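You operate a simulated robot arm through the tools that you are given. There is no shell and no other tool. Be economical: measure what you need, move in short steps, check, and stop when the job is done.

You are at the controls of a simulated robot arm. One attempt, no reset.

JOB
Fetch the dust bag marked full and set it on top of the flat tin with a white lid. Then fetch the blue cup and set it on top of the orange tub. Then close the cupboard door marked linen. Do these in the order given.

Only the result counts: the job must be done as asked and must still hold three seconds after the hand-in. Knocking over, shifting, dropping, spilling or breaking anything else fails it. Lids that push on must go on centred and level and be pressed home; caps that screw on are set level and turned clockwise until they are tight.

ROBOT AND FRAMES
A 6-joint arm with a two-finger gripper on a trunk, on a base that drives. Base frame: it is fixed to the floor where the robot stands at the start and does not move with it; the origin is under the middle of the robot, x ahead of it, y to its left, z up; the surface under the hand at the start is at about z = 850. Readings come in mm, degrees, newtons and seconds.
It reaches about 1298 mm from its shoulder. Its first joint turns from -149.0 to 149.0 degrees. Places, roughly: blue cup (8x8x6 cm) [500, -2500, 900]; cupboard door marked linen [-1600, 2400, 1000]; orange tub [-2250, -3500, 1000]. Payload 1.57 kg.
Tool frame: the origin (TCP) lies between the finger pads and is the grasp point; the fingertips stand 21 mm ahead of it; z points along the fingers, y is the line along which they close. The gripper opens to 70 mm. The gripper's body begins 50 mm behind the TCP.
Orientation is that of the tool frame in the base frame, as a unit quaternion [x, y, z, w]. With the fingers straight down and closing along the base's y, the tool's x points along the base's -x, its y along +y and its z along -z.

CONTROLS
- The arm moves only by the tool jog_arm. Its argument "series" is a list of rows, each a list of 7 numbers: the shift along the tool's x, y, z in units of 30 mm (1.0 is 30 mm), then the turn, a rotation vector about the tool's x, y, z in units of 4 degrees (1.0 is 4 degrees), then the closure, from 0 (fully open) to 1 (shut). In form: [[dx, dy, dz, rx, ry, rz, claw], ...]. A call has 1 to 10 rows; each row shifts and turns the commanded pose from where the row before left it, along the tool's axes as they then stand. A call with a number of a shift or a turn outside -1 to 1 is refused whole. Rows are played at 5 a second. More than 50 mm and 8.6 degrees between two rows, or a gripper value outside its range, and nothing of the call is played. Where a pose cannot be reached the arm comes as near as it can. A force on the tool above 40 N (or 10 N above the force at the start of the call, whichever is more), or a blocked arm, ends the call early, and 0.2 s more pass. Each finger halts on what it meets, pressing with about 30 N; the grip force reading is that of the motor and also rises with nothing between the fingers. The clock runs only during rows and for 0.2 s after the last one: add rows that do not move to give the fingers time. The reply holds the time, the measured pose of the TCP, the force on the tool along the base axes, the opening and the grip force, in the units named above and with some noise, with the torque about the TCP (base axes, N m) and any sound that the robot's microphone picked up.
- Cameras (640 x 400 px; columns grow to the right, rows downward): "scene" is now at [39.8, 132.1, 1816.5]; the picture's right is [-0.40, -0.92, 0.00], its down [-0.63, 0.28, -0.72] and it looks along [0.66, -0.29, -0.69] (base axes); focal length 256 px, centre (320, 200). "wrist" rides on the gripper at [79, 4, -81] in the tool frame; the picture's right is [-0.05, 1.00, 0.00], its down [-0.67, -0.04, -0.74] and it looks along [-0.74, -0.04, 0.67] (tool axes); focal length 256 px, centre (320, 200). There is no depth. A picture from a camera that has moved, and an enlarged one, comes with that camera's place and axes in the base frame and with its lens. The place of the scene camera against the robot may be out by one fixed shift of up to 18 mm in any direction.
- capture(camera): a new picture of that camera. No time passes.
- move_column(by): slides the trunk up (or, below 0, down) by that many mm; the arm and the scene camera ride with it, the base frame stays. It gives what a move gives, with no picture.
- drive_base(legs): drives the robot by 1 to 6 legs, each [ahead, turn to the left] in mm and degrees, along the robot's own axes; the way and the turn of a leg run together, so that a leg with both is an arc; at most 1500 mm and 180 degrees a leg. The arm and the cameras ride along, it lands a little off, and it stops where it bumps. It gives what a move gives.
- aim_head(pan, tilt): turns the head with the scene camera to pan (to the left, within 155 degrees either way) and tilt (down, from -29 to 69), counted from straight ahead of the robot. It gives what a move gives.
- enlarge(camera, box): a new picture of the part [left, top, right, bottom] of that camera's present view, enlarged. No time passes.
- job_done(): hands the job in; it is judged then, once.

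Work in short steps. Places have to be worked out from the pictures, the camera data and where the tool is seen: move nearer, look again, correct. Check each grasp and each placing, and mend what went wrong. You have 165 turns and 108 pictures in all, those below and enlarged ones among them. Open the gripper and draw the arm clear of the work before you hand the job in, unless the task says otherwise; then end with one line.

The tools are called after ">>>" by a JSON object that holds its "name" and its "arguments". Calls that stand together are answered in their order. jog_arm: Moves the arm, as the interface text tells. Its arguments: {"type":"object","properties":{"series":{"type":"array"}},"required":["series"]} The other tools are called the same way: move_column (by) slides the trunk up or down; drive_base (legs) drives the base; aim_head (pan, tilt) turns the head that bears the scene camera; capture (camera) takes a picture; enlarge (camera, box) takes an enlarged picture of a part of a camera's view; job_done () hands the job in.

At the start:

```text
time_s: 0.0
tcp_pos: [755.2, 10.2, 1136.5]
tool_rot: [-0.001, 1.0, 0.0, 0.0]
force: [0.4, -0.2, 0.1]
moment: [0.03, 0.01, 0.02]
grip_width: 69.9
finger_force: 0.0
trunk travel left (down, up): [-818.0, 152.0]
robot x, y, heading: [0.8, -6.1, 0.3]
head pan, tilt: [-23.7, 43.6]
```

scene: 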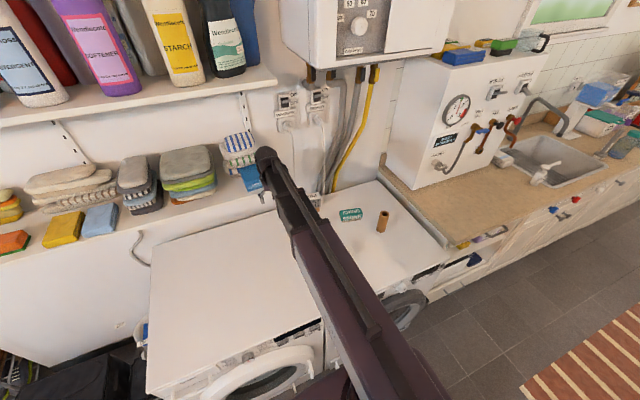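
wrist: 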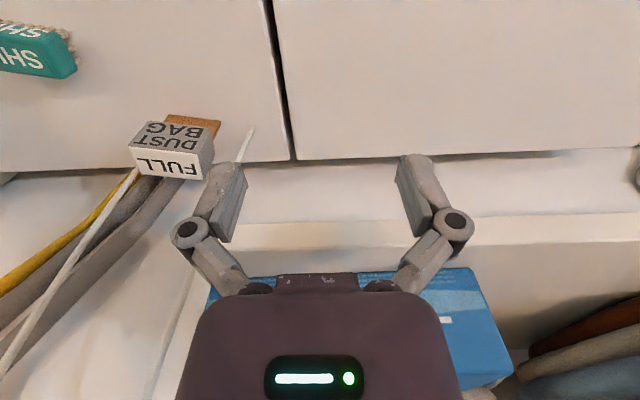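

I'll look round first: the bag marked FULL shows in the wrist view near (916,-242). The flat tin isn't seen yet.

>>> {"name": "enlarge", "arguments": {"camera": "wrist", "box": [0, 0, 320, 200]}}

>>> {"name": "aim_head", "arguments": {"pan": -75, "tilt": 30}}

>>> {"name": "capture", "arguments": {"camera": "scene"}}

```text
2.00 times, centred on (160, 100) of wrist
camera zoom: at [675.3, 15.3, 1218.4], right [0.05, 1.0, 0.0], down [0.67, -0.03, 0.74], along [0.74, -0.04, -0.67], focal length 512 px, centre (640, 400)
```

zoom: 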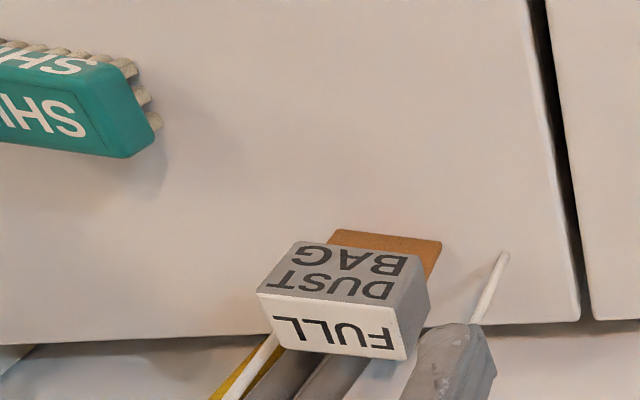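

```text
time_s: 1.2
tcp_pos: [754.5, 11.0, 1137.5]
tool_rot: [-0.001, 1.0, 0.0, 0.0]
force: [0.0, 0.3, 0.6]
moment: [-0.02, 0.01, -0.01]
grip_width: 69.8
finger_force: 0.0
trunk travel left (down, up): [-818.0, 152.0]
robot x, y, heading: [-1.5, -5.3, 0.0]
head pan, tilt: [-75.0, 30.0]
```

```text
104 pictures are left
camera scene: at [-12.1, 77.8, 1837.2], right [-0.97, -0.26, 0.0], down [-0.13, 0.48, -0.87], along [0.22, -0.84, -0.5], focal length 256 px, centre (320, 200)
```

scene: 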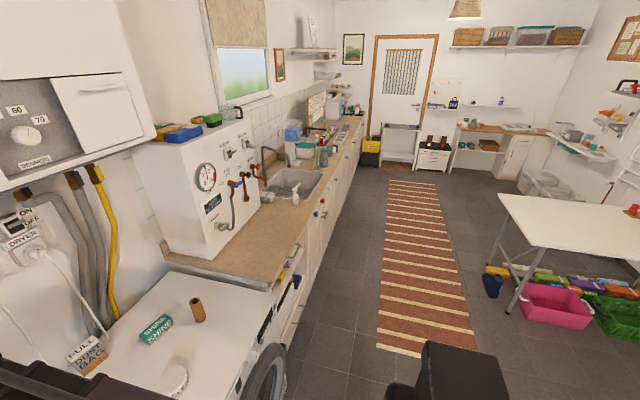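

A flat round white thing shows at (175,380), which may be the tin. I'll enlarge that.

>>> {"name": "enlarge", "arguments": {"camera": "scene", "box": [40, 270, 248, 400]}}

>>> {"name": "enlarge", "arguments": {"camera": "scene", "box": [270, 60, 430, 160]}}

>>> {"name": "aim_head", "arguments": {"pan": -135, "tilt": 25}}

>>> {"name": "capture", "arguments": {"camera": "scene"}}

>>> {"name": "aim_head", "arguments": {"pan": 130, "tilt": 25}}

>>> {"name": "capture", "arguments": {"camera": "scene"}}

```text
3.08 times, centred on (144, 335) of scene
camera zoom: at [-12.1, 77.8, 1837.2], right [-0.97, -0.26, 0.0], down [-0.13, 0.48, -0.87], along [0.22, -0.84, -0.5], focal length 789 px, centre (862, -215)
```

zoom: 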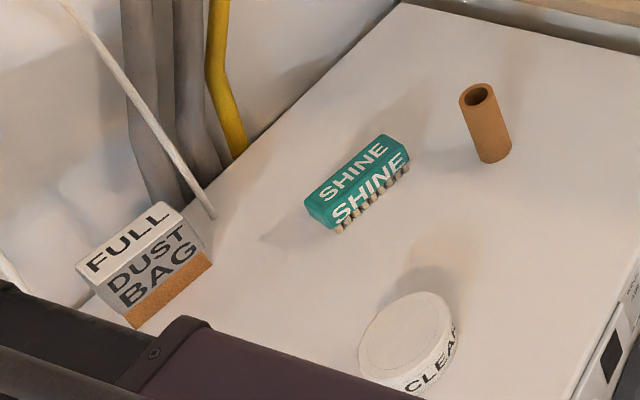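

```text
4.00 times, centred on (350, 110) of scene
camera zoom: at [-12.1, 77.8, 1837.2], right [-0.97, -0.26, 0.0], down [-0.13, 0.48, -0.87], along [0.22, -0.84, -0.5], focal length 1025 px, centre (200, 560)
```

zoom: 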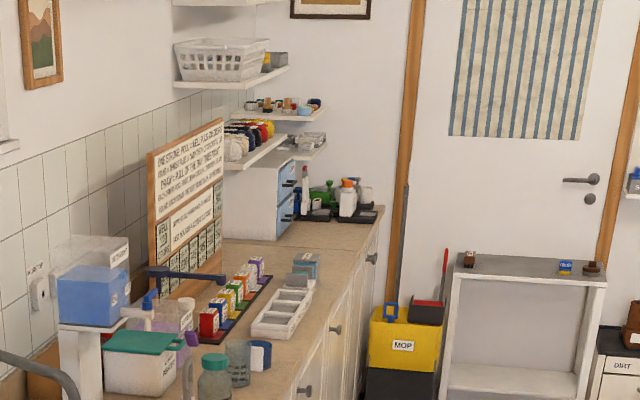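

```text
time_s: 2.5
tcp_pos: [754.9, 11.1, 1136.5]
tool_rot: [-0.001, 1.0, 0.0, 0.0]
force: [0.4, -0.6, -0.9]
moment: [-0.02, 0.04, 0.03]
grip_width: 70.0
finger_force: 0.1
trunk travel left (down, up): [-818.0, 152.0]
robot x, y, heading: [-1.4, -6.1, -0.0]
head pan, tilt: [-135.0, 25.0]
```

```text
101 pictures are left
camera scene: at [-100.7, 99.9, 1845.1], right [-0.71, 0.71, 0.0], down [0.3, 0.3, -0.91], along [-0.64, -0.64, -0.42], focal length 256 px, centre (320, 200)
```

scene: 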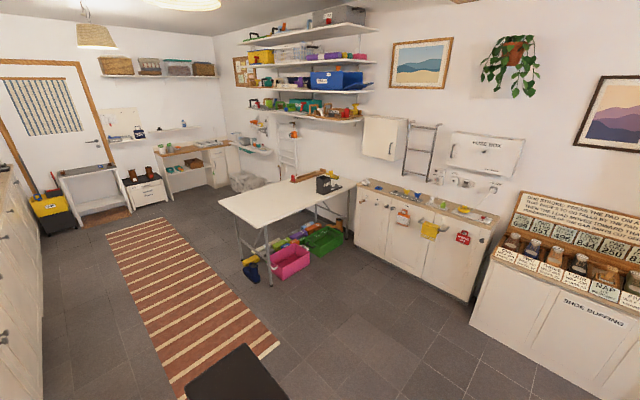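

```text
time_s: 6.2
tcp_pos: [754.8, 11.6, 1136.7]
tool_rot: [-0.001, 1.0, 0.0, 0.0]
force: [-0.3, 0.7, 0.7]
moment: [0.03, 0.01, 0.01]
grip_width: 69.9
finger_force: 0.1
trunk travel left (down, up): [-818.0, 152.0]
robot x, y, heading: [-1.2, -4.7, -0.1]
head pan, tilt: [130.0, 25.0]
```

```text
100 pictures are left
camera scene: at [-94.8, 235.7, 1845.1], right [0.77, 0.64, 0.0], down [0.27, -0.32, -0.91], along [-0.58, 0.69, -0.42], focal length 256 px, centre (320, 200)
```

scene: 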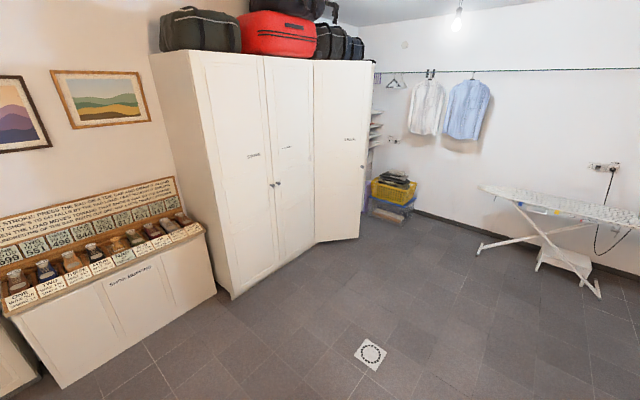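

The tin (marked CLEA…) is near (577,-222) and the bag near (920,-230), on the dryer top. I'll move the hand sideways so the wrist camera faces the bag.

>>> {"name": "jog_arm", "arguments": {"series": [[0, -1, 0, 0, 0, 0, 0], [0, -1, 0, 0, 0, 0, 0], [0, -1, 0, 0, 0, 0, 0], [0, -1, 0, 0, 0, 0, 0], [0, -1, 0, 0, 0, 0, 0], [0, -1, 0, 0, 0, 0, 0], [0, -1, 0, 0, 0, 0, 0], [0, -1, 0.5, 0, 0, 0, 0], [0, 0, 0.5, 0, 0, 0, 0], [0, 0, 0, 0, 0, 0, 0]]}}

>>> {"name": "capture", "arguments": {"camera": "wrist"}}

>>> {"name": "aim_head", "arguments": {"pan": -20, "tilt": 45}}

>>> {"name": "capture", "arguments": {"camera": "scene"}}

```text
time_s: 8.4
tcp_pos: [753.2, -228.4, 1137.2]
tool_rot: [-0.001, 1.0, 0.0, -0.001]
force: [0.5, 0.1, -0.2]
moment: [0.0, 0.0, -0.01]
grip_width: 70.1
finger_force: 0.2
out of reach, approached as far as the arm can: row 8, 9
trunk travel left (down, up): [-818.0, 152.0]
robot x, y, heading: [-0.7, -3.8, 0.2]
head pan, tilt: [130.0, 25.0]
```

```text
99 pictures are left
camera wrist: at [674.3, -224.0, 1218.4], right [0.05, 1.0, 0.0], down [0.67, -0.03, 0.74], along [0.74, -0.04, -0.67], focal length 256 px, centre (320, 200)
```

wrist: 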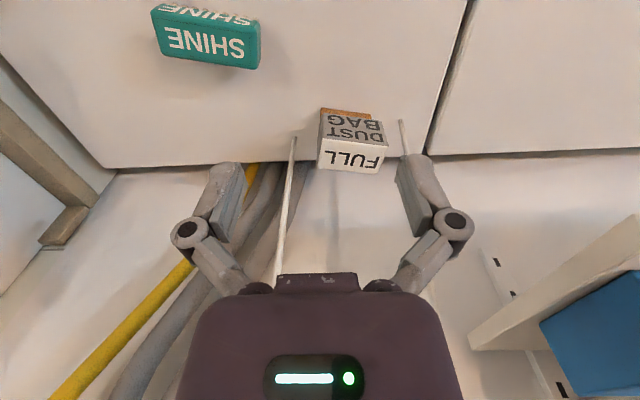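

```text
time_s: 10.7
tcp_pos: [752.9, -228.3, 1136.3]
tool_rot: [0.0, 1.0, 0.001, 0.001]
force: [-0.6, -0.1, -0.1]
moment: [-0.01, -0.01, -0.01]
grip_width: 69.8
finger_force: 0.1
trunk travel left (down, up): [-818.0, 152.0]
robot x, y, heading: [0.4, -3.4, 0.3]
head pan, tilt: [-20.0, 45.0]
```

```text
98 pictures are left
camera scene: at [40.8, 137.3, 1814.6], right [-0.34, -0.94, 0.0], down [-0.66, 0.24, -0.71], along [0.66, -0.24, -0.71], focal length 256 px, centre (320, 200)
```

scene: 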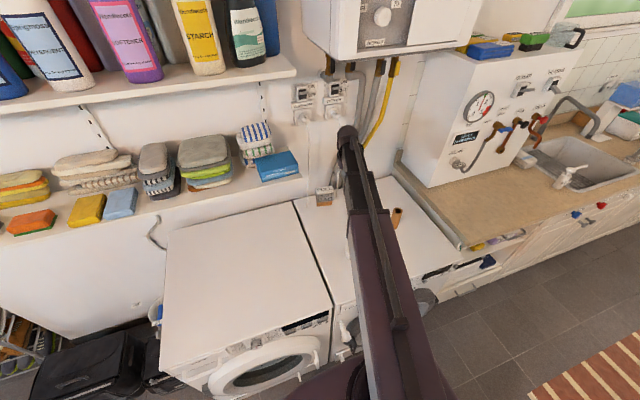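

The reach limit suggests lowering the trunk rather than stretching down. I'll slide it down 120 and look again at the bag.

>>> {"name": "move_column", "arguments": {"by": -120}}

>>> {"name": "enlarge", "arguments": {"camera": "wrist", "box": [160, 0, 480, 200]}}

>>> {"name": "enlarge", "arguments": {"camera": "scene", "box": [250, 100, 442, 220]}}

```text
time_s: 12.2
tcp_pos: [754.7, -229.3, 1016.6]
tool_rot: [-0.001, 1.0, 0.0, 0.0]
force: [0.7, 0.5, 0.3]
moment: [0.02, 0.0, 0.02]
grip_width: 70.0
finger_force: 0.0
trunk travel left (down, up): [-698.0, 272.0]
robot x, y, heading: [1.3, -6.5, -0.2]
head pan, tilt: [-20.0, 45.0]
```

```text
2.00 times, centred on (320, 100) of wrist
camera zoom: at [674.3, -223.8, 1098.4], right [0.05, 1.0, 0.0], down [0.67, -0.03, 0.74], along [0.74, -0.04, -0.67], focal length 512 px, centre (320, 400)
```

zoom: 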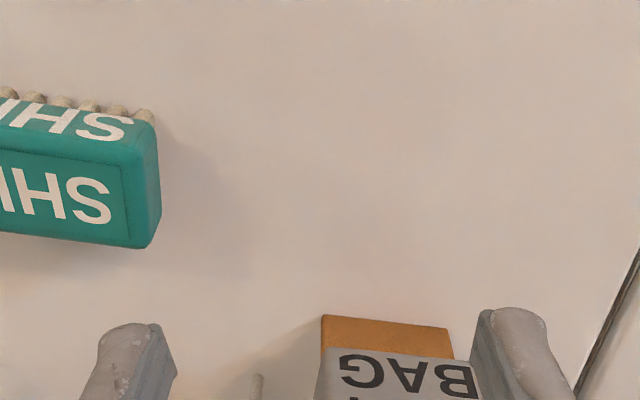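

```text
3.33 times, centred on (346, 160) of scene
camera zoom: at [40.7, 137.3, 1694.6], right [-0.34, -0.94, 0.0], down [-0.66, 0.24, -0.71], along [0.66, -0.24, -0.71], focal length 854 px, centre (233, 333)
```

zoom: 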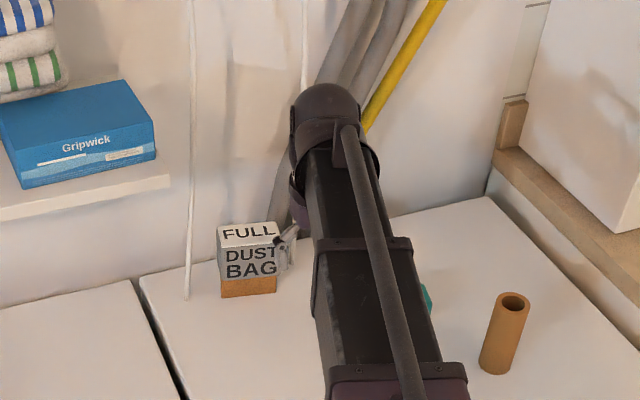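

The bag stands about 98 mm tall on a cardboard foot, about 80 mm wide (y) by 50 deep (x), yawed a little. I'll turn the hand about -80° so it closes across the depth, and raise the trunk slightly for room.

>>> {"name": "jog_arm", "arguments": {"series": [[0, 0, 0, 0, 0, -1, 0], [0, 0, 0, 0, 0, -1, 0], [0, 0, 0, 0, 0, -1, 0], [0, 0, 0, 0, 0, -1, 0], [0, 0, 0, 0, 0, -1, 0], [0, 0, 0, 0, 0, -1, 0], [0, 0, 0, 0, 0, -1, 0], [0, 0, 0, 0, 0, -1, 0], [0, 0, 0, 0, 0, -1, 0], [0, 0, 0, 0, 0, -1, 0]]}}

>>> {"name": "jog_arm", "arguments": {"series": [[0, 0, 0, 0, 0, -1, 0], [0, 0, 0, 0, 0, -1, 0], [0, 0, 0, 0, 0, -1, 0], [0, 0, 0, 0, 0, -1, 0], [0, 0, 0, 0, 0, -1, 0], [0, 0, 0, 0, 0, -1, 0], [0, 0, 0, 0, 0, -1, 0], [0, 0, 0, 0, 0, -1, 0], [0, 0, 0, 0, 0, -1, 0], [0, 0, 0, 0, 0, -1, 0]]}}

>>> {"name": "capture", "arguments": {"camera": "scene"}}

```text
time_s: 14.4
tcp_pos: [752.9, -228.9, 1017.3]
tool_rot: [-0.344, 0.939, 0.001, 0.0]
force: [-0.1, 1.4, 0.0]
moment: [0.05, -0.01, -0.03]
grip_width: 70.0
finger_force: 0.0
trunk travel left (down, up): [-698.0, 272.0]
robot x, y, heading: [2.3, -2.1, 0.2]
head pan, tilt: [-20.0, 45.0]
```

```text
time_s: 16.6
tcp_pos: [753.7, -228.8, 1016.9]
tool_rot: [-0.644, 0.765, 0.0, -0.001]
force: [0.8, -0.2, 0.1]
moment: [0.02, 0.01, -0.02]
grip_width: 70.1
finger_force: 0.0
trunk travel left (down, up): [-698.0, 272.0]
robot x, y, heading: [-1.6, -3.7, 0.0]
head pan, tilt: [-20.0, 45.0]
```

```text
95 pictures are left
camera scene: at [40.8, 137.3, 1694.6], right [-0.34, -0.94, 0.0], down [-0.66, 0.24, -0.71], along [0.66, -0.24, -0.71], focal length 256 px, centre (320, 200)
```

scene: 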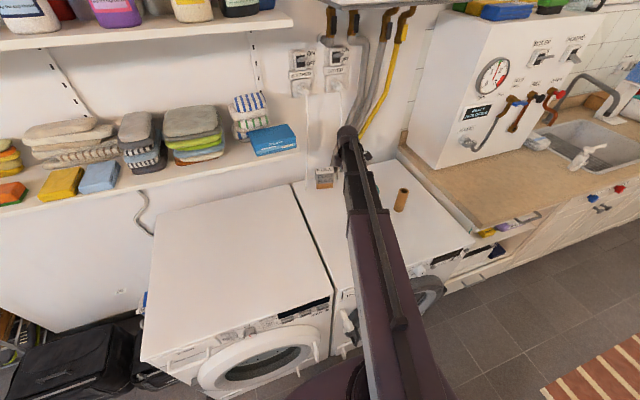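

Clear so far. I'll move forward about 90 mm in x at this height and look with the wrist camera.

>>> {"name": "jog_arm", "arguments": {"series": [[0, 0, -0.8, 0, 0, 0, 0], [0, -1, 0, 0, 0, 0, 0], [0, -1, 0, 0, 0, 0, 0], [0, -1, 0, 0, 0, 0, 0], [0, 0, 0, 0, 0, 0, 0]]}}

>>> {"name": "capture", "arguments": {"camera": "wrist"}}

```text
time_s: 17.8
tcp_pos: [842.3, -243.8, 1016.4]
tool_rot: [-0.643, 0.766, 0.0, 0.0]
force: [-0.4, -0.7, 0.4]
moment: [-0.03, 0.01, 0.0]
grip_width: 70.1
finger_force: 0.0
out of reach, approached as far as the arm can: row 1
trunk travel left (down, up): [-698.0, 272.0]
robot x, y, heading: [-0.6, -1.9, 0.0]
head pan, tilt: [-20.0, 45.0]
```

```text
94 pictures are left
camera wrist: at [824.6, -320.0, 1098.5], right [-0.97, 0.22, 0.0], down [0.15, 0.65, 0.74], along [0.17, 0.73, -0.67], focal length 256 px, centre (320, 200)
```

wrist: 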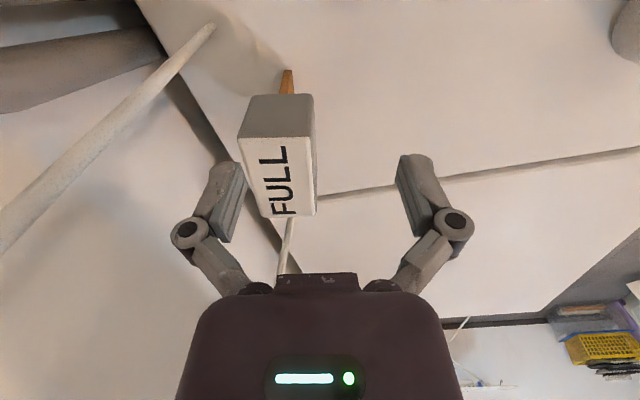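

Vertical shifts seem to come only from the trunk. The bag's top centre works out at about (884,-190) with top z about 950-960. I'll move above it; fingertips stay at 995.

>>> {"name": "jog_arm", "arguments": {"series": [[-1, -0.5, 0, 0, 0, 0, 0], [-1, -0.5, 0, 0, 0, 0, 0], [0, 0, 0, 0, 0, 0, 0]]}}

>>> {"name": "capture", "arguments": {"camera": "wrist"}}

>>> {"name": "enlarge", "arguments": {"camera": "scene", "box": [260, 120, 420, 220]}}

```text
time_s: 18.6
tcp_pos: [884.0, -189.8, 1015.4]
tool_rot: [-0.643, 0.766, 0.0, 0.0]
force: [0.4, 0.2, -0.3]
moment: [0.06, -0.03, -0.02]
grip_width: 70.0
finger_force: 0.1
trunk travel left (down, up): [-698.0, 272.0]
robot x, y, heading: [0.7, -3.0, -0.2]
head pan, tilt: [-20.0, 45.0]
```

```text
93 pictures are left
camera wrist: at [866.0, -266.2, 1098.4], right [-0.97, 0.22, 0.0], down [0.15, 0.65, 0.74], along [0.17, 0.73, -0.67], focal length 256 px, centre (320, 200)
```

wrist: 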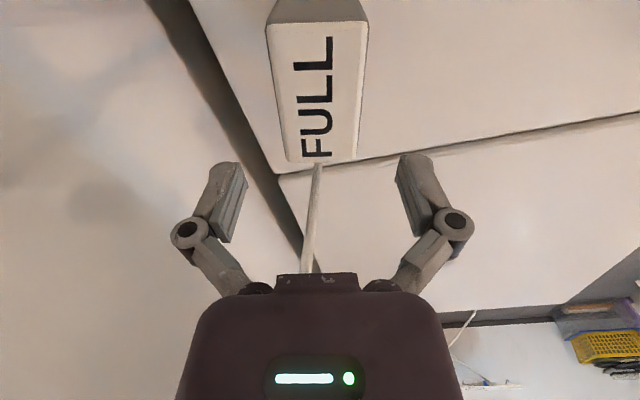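

```text
4.00 times, centred on (340, 170) of scene
camera zoom: at [40.7, 137.2, 1694.6], right [-0.34, -0.94, 0.0], down [-0.66, 0.24, -0.71], along [0.66, -0.24, -0.71], focal length 1025 px, centre (240, 320)
```

zoom: 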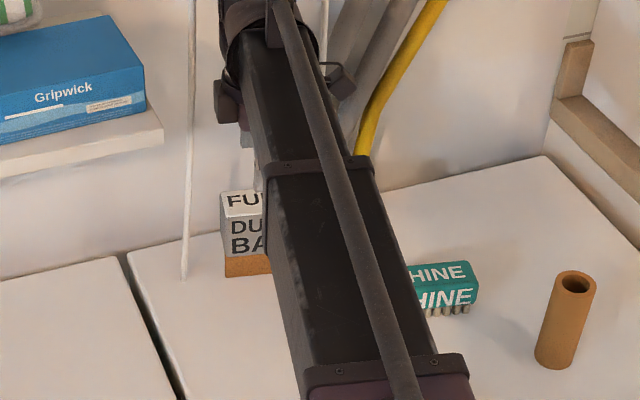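

Two views agree: top centre (882,-195), top z about 960, about 43 wide across the fingers. I'll nudge and lower the trunk 85 mm to straddle it.

>>> {"name": "jog_arm", "arguments": {"series": [[0.17, 0.03, 0, 0, 0, 0, 0], [0, 0, 0, 0, 0, 0, 0]]}}

>>> {"name": "move_column", "arguments": {"by": -85}}

>>> {"name": "capture", "arguments": {"camera": "wrist"}}

```text
time_s: 19.2
tcp_pos: [881.7, -195.4, 1016.5]
tool_rot: [-0.643, 0.765, 0.001, 0.0]
force: [-1.0, -0.3, 0.2]
moment: [0.0, -0.01, -0.04]
grip_width: 69.9
finger_force: 0.1
trunk travel left (down, up): [-698.0, 272.0]
robot x, y, heading: [2.6, -7.5, -0.0]
head pan, tilt: [-20.0, 45.0]
```

```text
time_s: 20.4
tcp_pos: [881.5, -195.2, 931.3]
tool_rot: [-0.643, 0.766, 0.0, 0.0]
force: [-0.3, 0.4, 0.1]
moment: [0.0, -0.01, 0.0]
grip_width: 70.5
finger_force: 0.1
trunk travel left (down, up): [-613.0, 357.0]
robot x, y, heading: [-1.5, -5.2, -0.1]
head pan, tilt: [-20.0, 45.0]
```

```text
91 pictures are left
camera wrist: at [864.0, -271.7, 1013.4], right [-0.97, 0.22, 0.0], down [0.15, 0.65, 0.74], along [0.17, 0.73, -0.67], focal length 256 px, centre (320, 200)
```

wrist: 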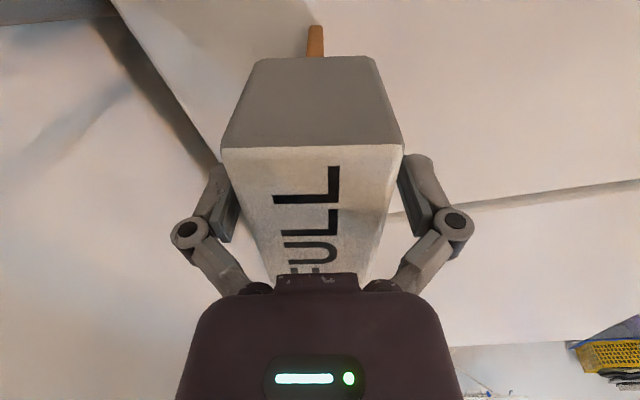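

The bag sits centrally between the fingers, standing on a narrow brown foot, so it must be kept upright. Closing now.

>>> {"name": "jog_arm", "arguments": {"series": [[0, 0, 0, 0, 0, 0, 0.3], [0, 0, 0, 0, 0, 0, 0.6], [0, 0, 0, 0, 0, 0, 1], [0, 0, 0, 0, 0, 0, 1], [0, 0, 0, 0, 0, 0, 1]]}}

>>> {"name": "move_column", "arguments": {"by": 100}}

>>> {"name": "capture", "arguments": {"camera": "wrist"}}

>>> {"name": "capture", "arguments": {"camera": "scene"}}

```text
time_s: 21.6
tcp_pos: [880.5, -195.3, 932.0]
tool_rot: [-0.643, 0.765, 0.0, 0.0]
force: [0.7, -0.7, 3.9]
moment: [0.02, -0.01, -0.07]
grip_width: 49.8
finger_force: 29.9
trunk travel left (down, up): [-613.0, 357.0]
robot x, y, heading: [-3.3, -6.3, 0.1]
head pan, tilt: [-20.0, 45.0]
```

```text
time_s: 23.0
tcp_pos: [882.1, -194.7, 1031.7]
tool_rot: [-0.644, 0.765, -0.001, 0.0]
force: [0.1, 1.4, -2.4]
moment: [0.0, 0.02, -0.04]
grip_width: 49.8
finger_force: 30.2
trunk travel left (down, up): [-713.0, 257.0]
robot x, y, heading: [-1.4, -7.3, -0.2]
head pan, tilt: [-20.0, 45.0]
```

```text
90 pictures are left
camera wrist: at [864.4, -271.7, 1113.0], right [-0.97, 0.22, 0.0], down [0.15, 0.65, 0.74], along [0.17, 0.73, -0.67], focal length 256 px, centre (320, 200)
```

wrist: 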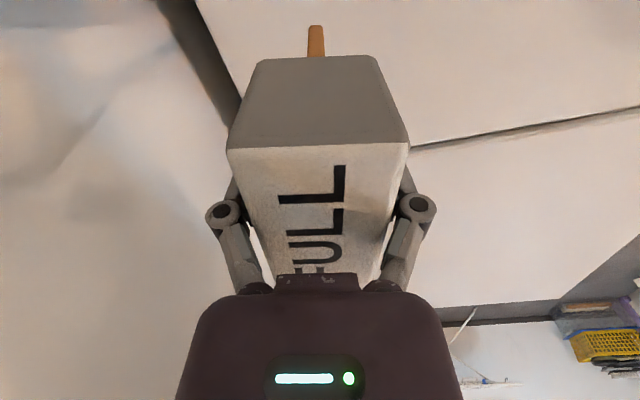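

```text
89 pictures are left
camera scene: at [41.4, 137.2, 1709.5], right [-0.34, -0.94, 0.0], down [-0.66, 0.24, -0.71], along [0.66, -0.24, -0.71], focal length 256 px, centre (320, 200)
```

scene: 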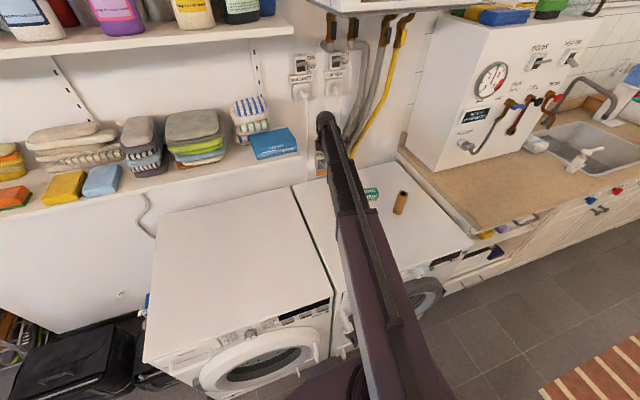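

Bag held (49.8 mm) and lifted. I'll raise a bit more and move to beside the tin so the wrist camera can view it past the bag.

>>> {"name": "move_column", "arguments": {"by": 50}}

>>> {"name": "jog_arm", "arguments": {"series": [[0.82, 0.97, 0, 0, 0, 0, 1], [0.82, 0.97, 0, 0, 0, 0, 1], [0.82, 0.97, 0, 0, 0, 0, 1], [0.82, 0.97, 0, 0, 0, 0, 1], [0.82, 0.97, 0, 0, 0, 0, 1], [0.82, 0.97, 0, 0, 0, 0, 1], [0.82, 0.97, 0, 0, 0, 0, 1], [0, 0, 0, 0, 0, 0, 1]]}}

>>> {"name": "capture", "arguments": {"camera": "wrist"}}

>>> {"name": "capture", "arguments": {"camera": "scene"}}

```text
time_s: 23.9
tcp_pos: [883.5, -194.4, 1081.4]
tool_rot: [-0.644, 0.765, 0.0, -0.001]
force: [0.4, 0.7, -2.4]
moment: [0.0, 0.0, -0.01]
grip_width: 49.3
finger_force: 29.8
trunk travel left (down, up): [-763.0, 207.0]
robot x, y, heading: [1.4, -4.7, -0.1]
head pan, tilt: [-20.0, 45.0]
```

```text
time_s: 25.7
tcp_pos: [649.9, -329.5, 1081.8]
tool_rot: [-0.644, 0.765, 0.0, 0.001]
force: [-0.1, 0.6, -2.7]
moment: [0.0, -0.02, 0.02]
grip_width: 49.8
finger_force: 30.5
trunk travel left (down, up): [-763.0, 207.0]
robot x, y, heading: [-1.6, -3.0, 0.1]
head pan, tilt: [-20.0, 45.0]
```

```text
88 pictures are left
camera wrist: at [633.3, -406.2, 1163.1], right [-0.97, 0.22, 0.0], down [0.15, 0.65, 0.74], along [0.17, 0.73, -0.67], focal length 256 px, centre (320, 200)
```

wrist: 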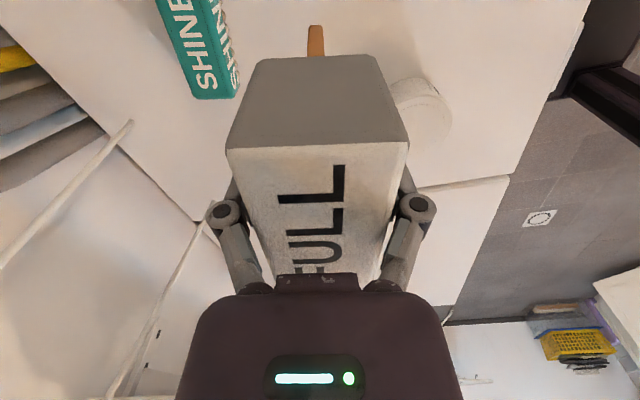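

```text
87 pictures are left
camera scene: at [41.4, 137.2, 1759.5], right [-0.34, -0.94, 0.0], down [-0.66, 0.24, -0.71], along [0.66, -0.24, -0.71], focal length 256 px, centre (320, 200)
```

scene: 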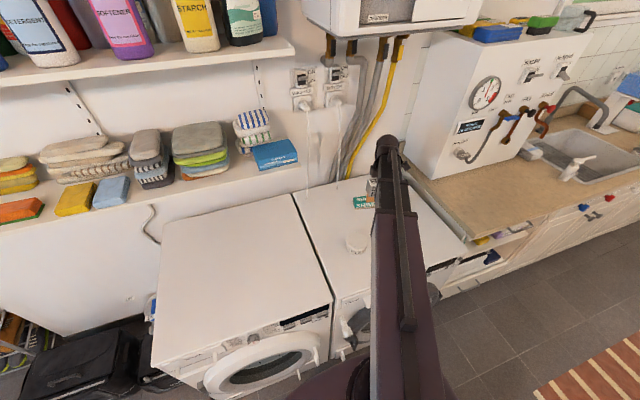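

The tin shows in both views. I'll shift the hand +x 45 mm so the bag hides none of it, then enlarge both.

>>> {"name": "jog_arm", "arguments": {"series": [[0, -0.8, 0, 0, 0, 0, 1], [0, -0.8, 0, 0, 0, 0, 1], [0, 0, 0, 0, 0, 0, 1]]}}

>>> {"name": "enlarge", "arguments": {"camera": "wrist", "box": [380, 50, 540, 150]}}

>>> {"name": "enlarge", "arguments": {"camera": "scene", "box": [310, 190, 406, 250]}}

```text
time_s: 26.5
tcp_pos: [698.8, -337.6, 1082.4]
tool_rot: [-0.644, 0.765, 0.0, 0.0]
force: [-0.4, -0.4, -2.6]
moment: [0.01, 0.01, -0.01]
grip_width: 49.6
finger_force: 29.9
trunk travel left (down, up): [-763.0, 207.0]
robot x, y, heading: [-0.0, -4.5, 0.2]
head pan, tilt: [-20.0, 45.0]
```

```text
4.00 times, centred on (460, 100) of wrist
camera zoom: at [680.2, -414.2, 1163.3], right [-0.97, 0.22, 0.0], down [0.15, 0.65, 0.74], along [0.17, 0.73, -0.67], focal length 1024 px, centre (-240, 600)
```

zoom: 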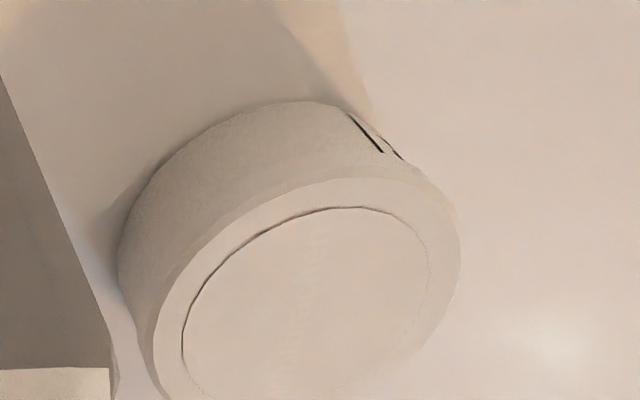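

```text
6.67 times, centred on (358, 220) of scene
camera zoom: at [40.8, 137.2, 1759.6], right [-0.34, -0.94, 0.0], down [-0.66, 0.24, -0.71], along [0.66, -0.24, -0.71], focal length 1709 px, centre (67, 67)
```

zoom: 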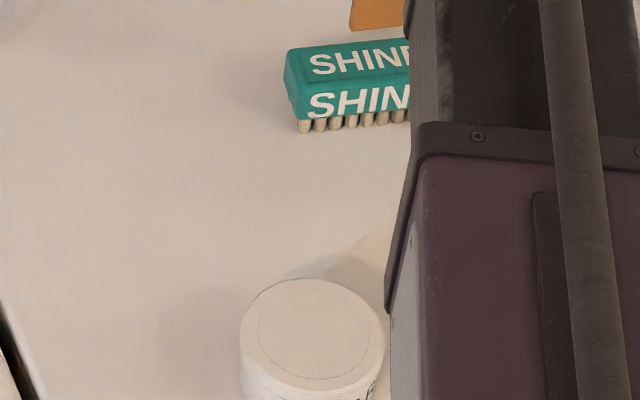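

The tin's lid is partly cropped, so I'll take one more zoom shifted down in each view.

>>> {"name": "enlarge", "arguments": {"camera": "wrist", "box": [400, 70, 528, 150]}}

>>> {"name": "enlarge", "arguments": {"camera": "scene", "box": [310, 210, 406, 270]}}

>>> {"name": "enlarge", "arguments": {"camera": "wrist", "box": [380, 80, 540, 180]}}

```text
5.00 times, centred on (464, 110) of wrist
camera zoom: at [680.2, -414.2, 1163.3], right [-0.97, 0.22, 0.0], down [0.15, 0.65, 0.74], along [0.17, 0.73, -0.67], focal length 1280 px, centre (-400, 650)
```

zoom: 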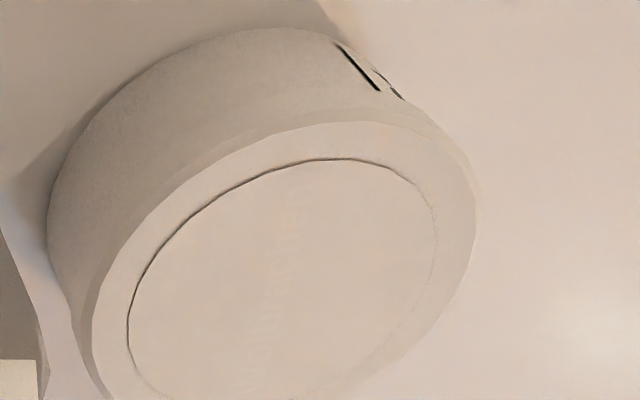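

```text
6.67 times, centred on (358, 240) of scene
camera zoom: at [40.8, 137.2, 1759.6], right [-0.34, -0.94, 0.0], down [-0.66, 0.24, -0.71], along [0.66, -0.24, -0.71], focal length 1709 px, centre (67, -67)
```

zoom: 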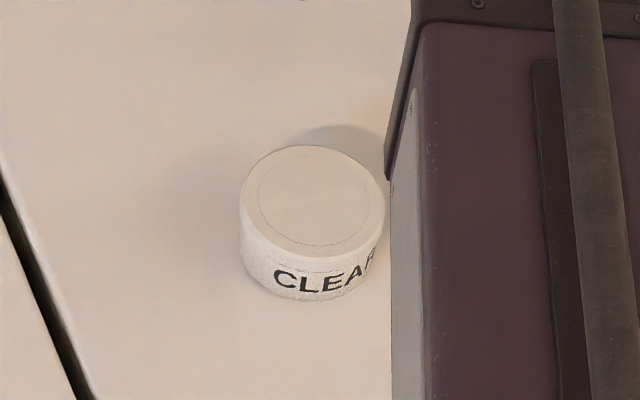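

```text
4.00 times, centred on (460, 130) of wrist
camera zoom: at [680.2, -414.2, 1163.3], right [-0.97, 0.22, 0.0], down [0.15, 0.65, 0.74], along [0.17, 0.73, -0.67], focal length 1024 px, centre (-240, 480)
```

zoom: 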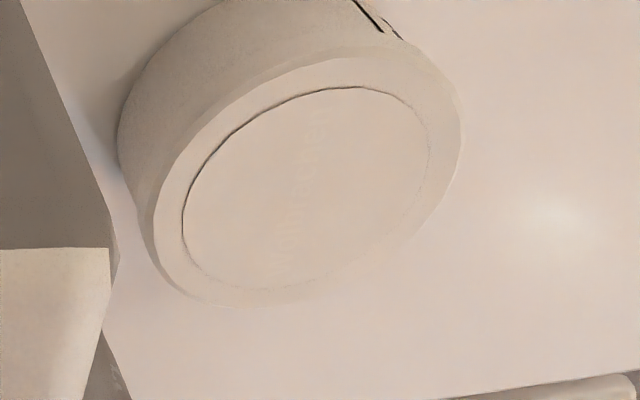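

Both views agree on the lid centre near (565,-218), top z about 900, diameter about 89. I'll bring the bag over it (its foot is at about TCP−81, so ~100 mm above).

>>> {"name": "jog_arm", "arguments": {"series": [[-0.522, 0.845, 0, 0, 0, 0, 1], [-0.522, 0.845, 0, 0, 0, 0, 1], [-0.522, 0.845, 0, 0, 0, 0, 1], [-0.522, 0.845, 0, 0, 0, 0, 1], [-0.522, 0.845, 0, 0, 0, 0, 1], [-0.522, 0.845, 0, 0, 0, 0, 1], [0, 0, 0, 0, 0, 0, 1]]}}

>>> {"name": "move_column", "arguments": {"by": -75}}

>>> {"name": "capture", "arguments": {"camera": "wrist"}}

>>> {"name": "capture", "arguments": {"camera": "scene"}}

```text
time_s: 28.1
tcp_pos: [565.9, -218.6, 1082.3]
tool_rot: [-0.643, 0.766, 0.001, 0.001]
force: [-0.1, 0.6, -3.0]
moment: [0.0, -0.02, 0.0]
grip_width: 49.6
finger_force: 29.8
trunk travel left (down, up): [-763.0, 207.0]
robot x, y, heading: [0.9, -2.1, -0.1]
head pan, tilt: [-20.0, 45.0]
```

```text
time_s: 29.2
tcp_pos: [566.2, -219.6, 1006.5]
tool_rot: [-0.644, 0.765, 0.0, 0.0]
force: [-0.1, 0.9, -2.2]
moment: [0.03, 0.0, 0.01]
grip_width: 49.9
finger_force: 30.1
trunk travel left (down, up): [-688.0, 282.0]
robot x, y, heading: [-2.8, -5.6, -0.2]
head pan, tilt: [-20.0, 45.0]
```

```text
81 pictures are left
camera wrist: at [548.7, -296.2, 1088.3], right [-0.97, 0.22, 0.0], down [0.15, 0.65, 0.74], along [0.17, 0.73, -0.67], focal length 256 px, centre (320, 200)
```

wrist: 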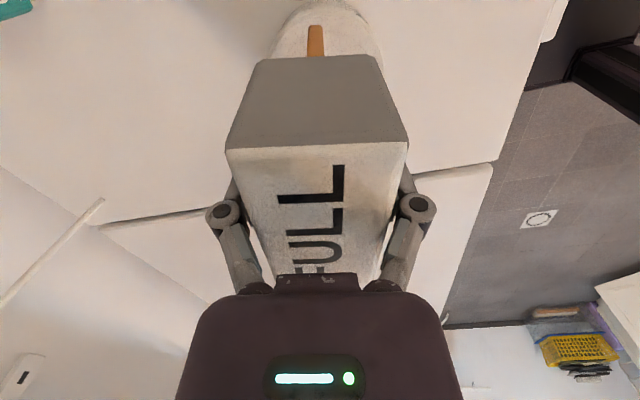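

```text
80 pictures are left
camera scene: at [40.9, 137.2, 1684.6], right [-0.34, -0.94, 0.0], down [-0.66, 0.24, -0.71], along [0.66, -0.24, -0.71], focal length 256 px, centre (320, 200)
```

scene: 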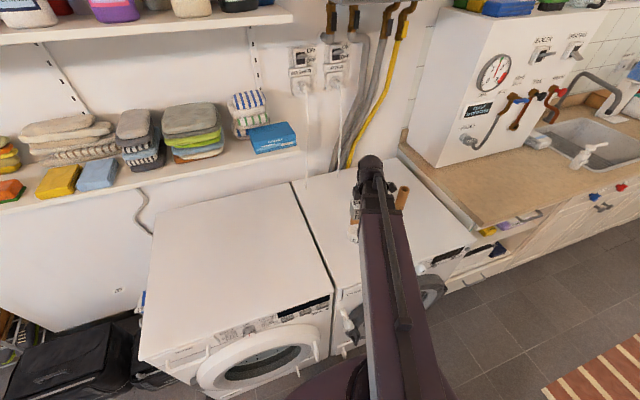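

The foot shows centred over the lid laterally. I'll zoom in to check.

>>> {"name": "enlarge", "arguments": {"camera": "wrist", "box": [240, 0, 400, 100]}}

>>> {"name": "enlarge", "arguments": {"camera": "scene", "box": [310, 180, 406, 240]}}

```text
4.00 times, centred on (320, 50) of wrist
camera zoom: at [548.7, -296.2, 1088.3], right [-0.97, 0.22, 0.0], down [0.15, 0.65, 0.74], along [0.17, 0.73, -0.67], focal length 1024 px, centre (320, 800)
```

zoom: 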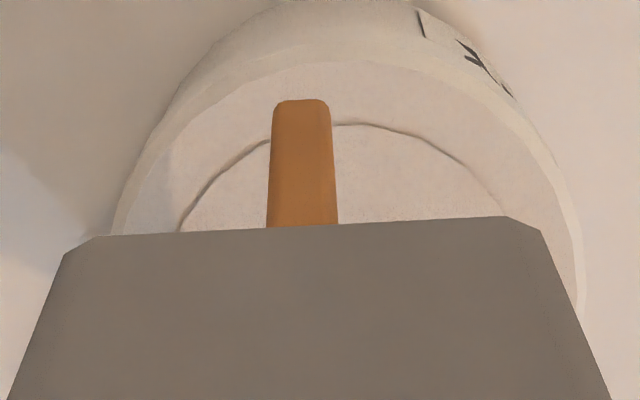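

```text
6.67 times, centred on (358, 210) of scene
camera zoom: at [40.9, 137.2, 1684.6], right [-0.34, -0.94, 0.0], down [-0.66, 0.24, -0.71], along [0.66, -0.24, -0.71], focal length 1709 px, centre (67, 133)
```

zoom: 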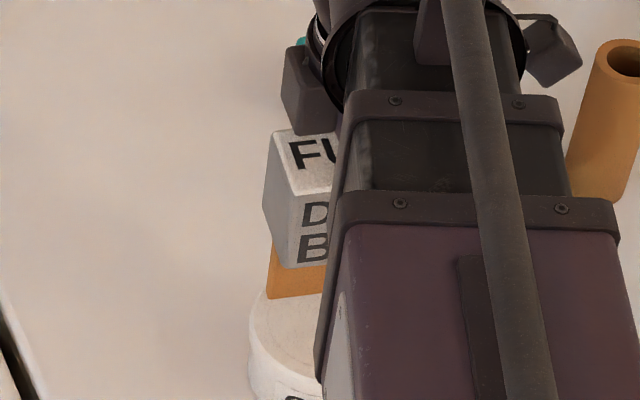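

The tin's lid looks to lie ~9 mm toward -x and ~9 mm toward +y of the foot's centre (its top is nearer z 890). I'll correct and recheck.

>>> {"name": "jog_arm", "arguments": {"series": [[-0.24, 0.35, 0, 0, 0, 0, 1], [0, 0, 0, 0, 0, 0, 1]]}}

>>> {"name": "move_column", "arguments": {"by": -22}}

>>> {"name": "enlarge", "arguments": {"camera": "wrist", "box": [240, 0, 400, 100]}}

```text
time_s: 29.8
tcp_pos: [556.0, -211.5, 1006.3]
tool_rot: [-0.643, 0.766, 0.0, 0.0]
force: [-0.3, 0.5, -2.6]
moment: [-0.02, -0.02, 0.02]
grip_width: 49.7
finger_force: 30.2
trunk travel left (down, up): [-688.0, 282.0]
robot x, y, heading: [-2.5, -5.8, -0.2]
head pan, tilt: [-20.0, 45.0]
```

```text
time_s: 30.5
tcp_pos: [557.3, -210.1, 985.1]
tool_rot: [-0.644, 0.765, 0.0, 0.0]
force: [-0.4, -0.1, -2.3]
moment: [-0.04, 0.03, -0.03]
grip_width: 49.4
finger_force: 29.9
trunk travel left (down, up): [-666.0, 304.0]
robot x, y, heading: [-0.6, -1.1, 0.0]
head pan, tilt: [-20.0, 45.0]
```

```text
4.00 times, centred on (320, 50) of wrist
camera zoom: at [539.2, -287.6, 1066.3], right [-0.97, 0.22, 0.0], down [0.15, 0.65, 0.74], along [0.17, 0.73, -0.67], focal length 1024 px, centre (320, 800)
```

zoom: 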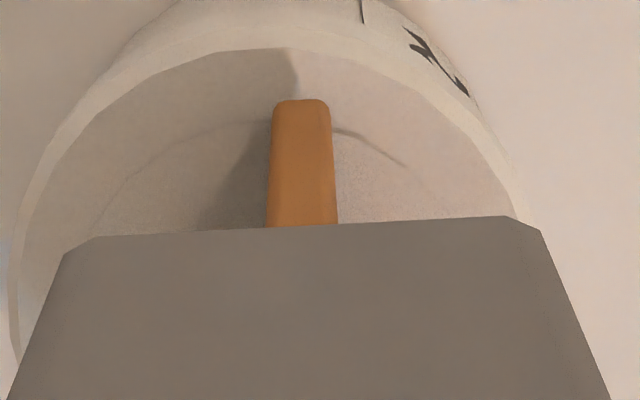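

Slightly over-corrected (~5 mm). I'll nudge back and lower in small steps to feel contact.

>>> {"name": "jog_arm", "arguments": {"series": [[0, -0.17, 0, 0, 0, 0, 1], [0, 0, 0, 0, 0, 0, 1]]}}

>>> {"name": "move_column", "arguments": {"by": -5}}

>>> {"name": "move_column", "arguments": {"by": -4}}

>>> {"name": "enlarge", "arguments": {"camera": "wrist", "box": [240, 0, 400, 100]}}

```text
time_s: 31.1
tcp_pos: [562.8, -210.6, 985.7]
tool_rot: [-0.643, 0.766, 0.0, 0.0]
force: [-0.5, -0.7, -2.8]
moment: [-0.02, -0.01, 0.0]
grip_width: 49.8
finger_force: 29.8
trunk travel left (down, up): [-666.0, 304.0]
robot x, y, heading: [-1.1, -4.8, -0.1]
head pan, tilt: [-20.0, 45.0]
```

```text
time_s: 31.6
tcp_pos: [562.3, -211.5, 981.0]
tool_rot: [-0.643, 0.766, -0.001, 0.0]
force: [4.8, -2.4, 30.8]
moment: [-0.14, -0.38, -0.12]
grip_width: 49.6
finger_force: 29.9
trunk travel left (down, up): [-661.0, 309.0]
robot x, y, heading: [-2.3, -5.5, -0.2]
head pan, tilt: [-20.0, 45.0]
```

```text
time_s: 31.9
tcp_pos: [561.4, -212.1, 981.1]
tool_rot: [-0.644, 0.765, -0.001, 0.001]
force: [2.2, 0.8, 28.4]
moment: [0.09, -0.22, -0.09]
grip_width: 49.8
finger_force: 29.8
trunk travel left (down, up): [-661.0, 309.0]
robot x, y, heading: [1.8, -5.5, 0.1]
head pan, tilt: [-20.0, 45.0]
stopped: the force on the tool passed its limit at 43 N (the readings are from after the stop); the commanded pose is now the measured one
```

```text
4.00 times, centred on (320, 50) of wrist
camera zoom: at [543.8, -287.9, 1062.3], right [-0.97, 0.23, 0.0], down [0.15, 0.65, 0.74], along [0.17, 0.72, -0.67], focal length 1024 px, centre (320, 800)
```

zoom: 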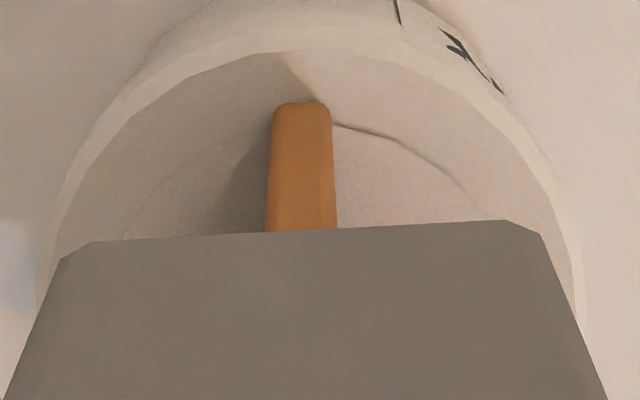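

Contact at TCP z about 981, well centred. I'll ease up 1 mm, then open gradually.

>>> {"name": "move_column", "arguments": {"by": 1}}

>>> {"name": "jog_arm", "arguments": {"series": [[0, 0, 0, 0, 0, 0, 0.28], [0, 0, 0, 0, 0, 0, 0.2], [0, 0, 0, 0, 0, 0, 0.1], [0, 0, 0, 0, 0, 0, 0], [0, 0, 0, 0, 0, 0, 0]]}}

>>> {"name": "capture", "arguments": {"camera": "wrist"}}

```text
time_s: 32.4
tcp_pos: [562.5, -210.8, 980.8]
tool_rot: [-0.643, 0.766, -0.001, 0.001]
force: [0.1, 1.3, 7.9]
moment: [0.09, -0.01, -0.03]
grip_width: 49.7
finger_force: 29.9
trunk travel left (down, up): [-662.0, 308.0]
robot x, y, heading: [-0.0, -4.2, -0.2]
head pan, tilt: [-20.0, 45.0]
```

```text
time_s: 33.6
tcp_pos: [562.4, -211.3, 980.9]
tool_rot: [-0.643, 0.765, -0.001, 0.0]
force: [-0.7, 0.2, -0.9]
moment: [0.04, 0.01, -0.03]
grip_width: 70.0
finger_force: 0.0
trunk travel left (down, up): [-662.0, 308.0]
robot x, y, heading: [3.4, -6.4, -0.0]
head pan, tilt: [-20.0, 45.0]
```

```text
75 pictures are left
camera wrist: at [544.8, -288.3, 1062.4], right [-0.97, 0.22, 0.0], down [0.15, 0.65, 0.74], along [0.17, 0.73, -0.67], focal length 256 px, centre (320, 200)
```

wrist: 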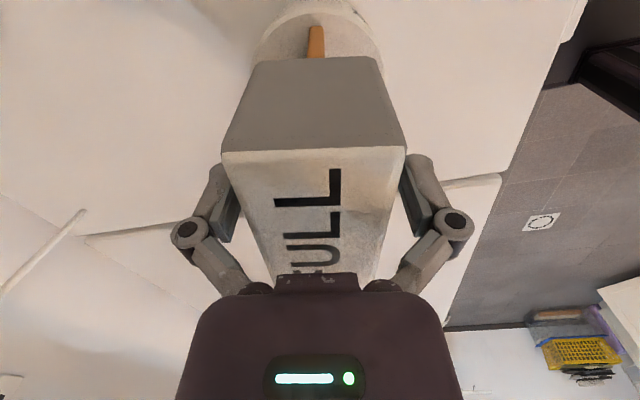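

The bag stands freely on the tin. Raising the trunk 150 mm straight up and checking.

>>> {"name": "move_column", "arguments": {"by": 150}}

>>> {"name": "jog_arm", "arguments": {"series": [[0, -1, 0, 0, 0, 0, 0], [1, -1, 0, 0, 0, 0, 0], [1, 0, 0, 0, 0, 0, 0], [1, 0, 0, 0, 0, 0, 0], [1, 0, 0, 0, 0, 0, 0], [1, 0, 0, 0, 0, 0, 0], [0, 0, 0, 0, 0, 0, 0]]}}

>>> {"name": "capture", "arguments": {"camera": "wrist"}}

>>> {"name": "enlarge", "arguments": {"camera": "scene", "box": [280, 140, 440, 240]}}

```text
time_s: 35.4
tcp_pos: [562.0, -211.7, 1130.7]
tool_rot: [-0.644, 0.765, -0.001, 0.0]
force: [0.3, -0.3, -0.6]
moment: [-0.01, 0.02, 0.01]
grip_width: 69.9
finger_force: 0.1
trunk travel left (down, up): [-812.0, 158.0]
robot x, y, heading: [-0.8, -7.0, 0.2]
head pan, tilt: [-20.0, 45.0]
```

```text
time_s: 37.0
tcp_pos: [596.9, -368.2, 1130.9]
tool_rot: [-0.643, 0.766, -0.001, 0.001]
force: [0.5, -0.1, 0.3]
moment: [-0.02, 0.0, 0.01]
grip_width: 69.9
finger_force: 0.0
trunk travel left (down, up): [-812.0, 158.0]
robot x, y, heading: [5.6, -4.7, -0.0]
head pan, tilt: [-20.0, 45.0]
```

```text
74 pictures are left
camera wrist: at [578.4, -444.3, 1212.4], right [-0.97, 0.22, 0.0], down [0.15, 0.65, 0.74], along [0.17, 0.73, -0.67], focal length 256 px, centre (320, 200)
```

wrist: 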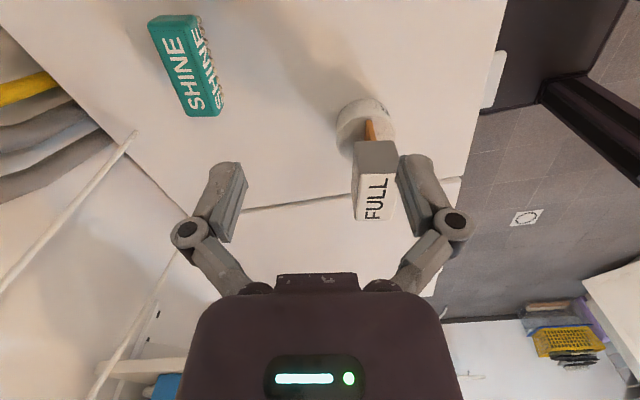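

```text
4.00 times, centred on (360, 190) of scene
camera zoom: at [40.8, 137.6, 1808.5], right [-0.34, -0.94, 0.0], down [-0.66, 0.24, -0.71], along [0.66, -0.24, -0.71], focal length 1025 px, centre (160, 240)
```

zoom: 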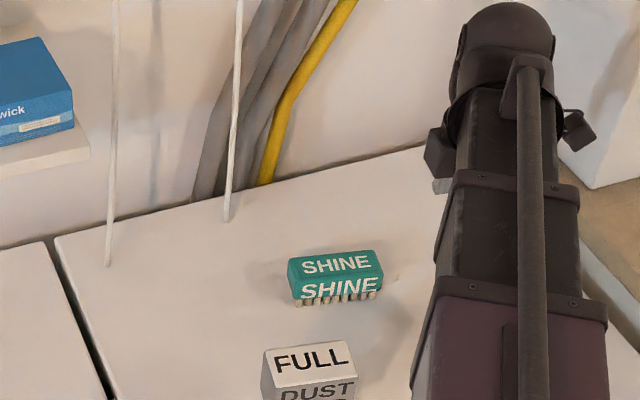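

Bag stands upright on the tin; first part done. Now I'll back away 200 mm, turn right, and look down the room before driving toward the cup.

>>> {"name": "drive_base", "arguments": {"legs": [[-200, 0], [0, -90]]}}

>>> {"name": "aim_head", "arguments": {"pan": 0, "tilt": 30}}

>>> {"name": "capture", "arguments": {"camera": "scene"}}

```text
time_s: 44.4
tcp_pos: [-548.1, -607.7, 1129.9]
tool_rot: [0.077, 0.997, -0.001, 0.0]
force: [0.5, 0.9, -0.7]
moment: [0.01, -0.05, -0.01]
grip_width: 70.1
finger_force: 0.0
trunk travel left (down, up): [-812.0, 158.0]
robot x, y, heading: [-237.7, -4.2, -88.4]
head pan, tilt: [-20.0, 45.0]
```

```text
time_s: 45.2
tcp_pos: [-550.6, -606.5, 1130.3]
tool_rot: [0.077, 0.997, -0.001, 0.0]
force: [0.0, 0.0, 0.4]
moment: [0.02, -0.04, 0.01]
grip_width: 69.7
finger_force: 0.0
trunk travel left (down, up): [-812.0, 158.0]
robot x, y, heading: [-238.3, -7.5, -88.6]
head pan, tilt: [0.0, 30.0]
```

```text
72 pictures are left
camera scene: at [-55.2, -45.3, 1831.1], right [-1.0, -0.03, 0.0], down [-0.01, 0.5, -0.87], along [0.02, -0.87, -0.5], focal length 256 px, centre (320, 200)
```

scene: 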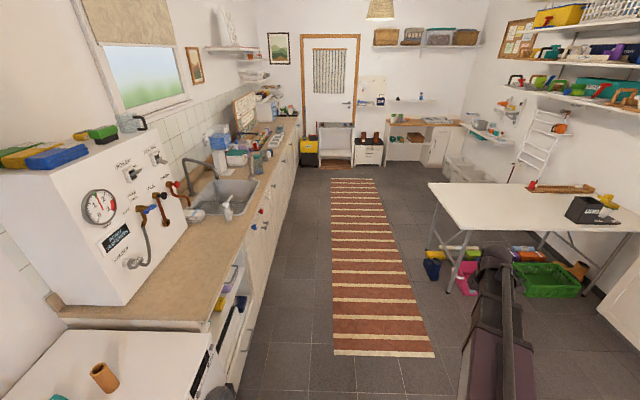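

The aisle is clear. I'll drive about 2350 mm along -y, correcting heading slightly.

>>> {"name": "drive_base", "arguments": {"legs": [[1200, -1.5], [1150, 0]]}}

>>> {"name": "aim_head", "arguments": {"pan": 70, "tilt": 35}}

>>> {"name": "capture", "arguments": {"camera": "scene"}}

```text
time_s: 59.2
tcp_pos: [-529.0, -2917.8, 1131.3]
tool_rot: [0.081, 0.997, 0.0, 0.0]
force: [0.5, -0.3, 0.2]
moment: [0.03, -0.01, 0.0]
grip_width: 70.0
finger_force: 0.1
trunk travel left (down, up): [-812.0, 158.0]
robot x, y, heading: [-211.9, -2318.2, -88.7]
head pan, tilt: [0.0, 30.0]
```

```text
time_s: 60.7
tcp_pos: [-530.0, -2916.6, 1130.5]
tool_rot: [0.08, 0.997, -0.001, 0.0]
force: [1.2, -0.3, -0.3]
moment: [-0.01, -0.01, -0.05]
grip_width: 70.1
finger_force: 0.0
trunk travel left (down, up): [-812.0, 158.0]
robot x, y, heading: [-213.0, -2317.1, -88.7]
head pan, tilt: [70.0, 35.0]
```

```text
71 pictures are left
camera scene: at [51.0, -2298.1, 1823.3], right [-0.33, -0.95, 0.0], down [-0.54, 0.19, -0.82], along [0.77, -0.27, -0.57], focal length 256 px, centre (320, 200)
```

scene: 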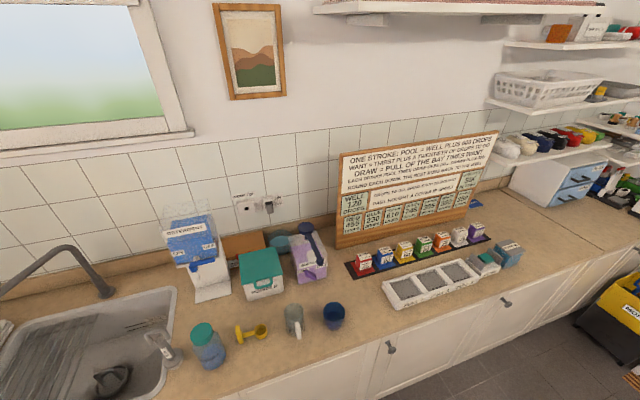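

Blue cup is visible near (550,-2526). I'll enlarge it.

>>> {"name": "enlarge", "arguments": {"camera": "scene", "box": [270, 280, 398, 360]}}

```text
5.00 times, centred on (334, 320) of scene
camera zoom: at [51.0, -2298.1, 1823.3], right [-0.33, -0.95, 0.0], down [-0.54, 0.19, -0.82], along [0.77, -0.27, -0.57], focal length 1282 px, centre (250, -400)
```

zoom: 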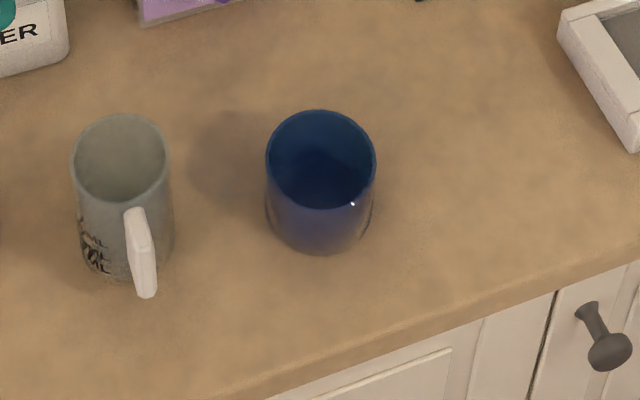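

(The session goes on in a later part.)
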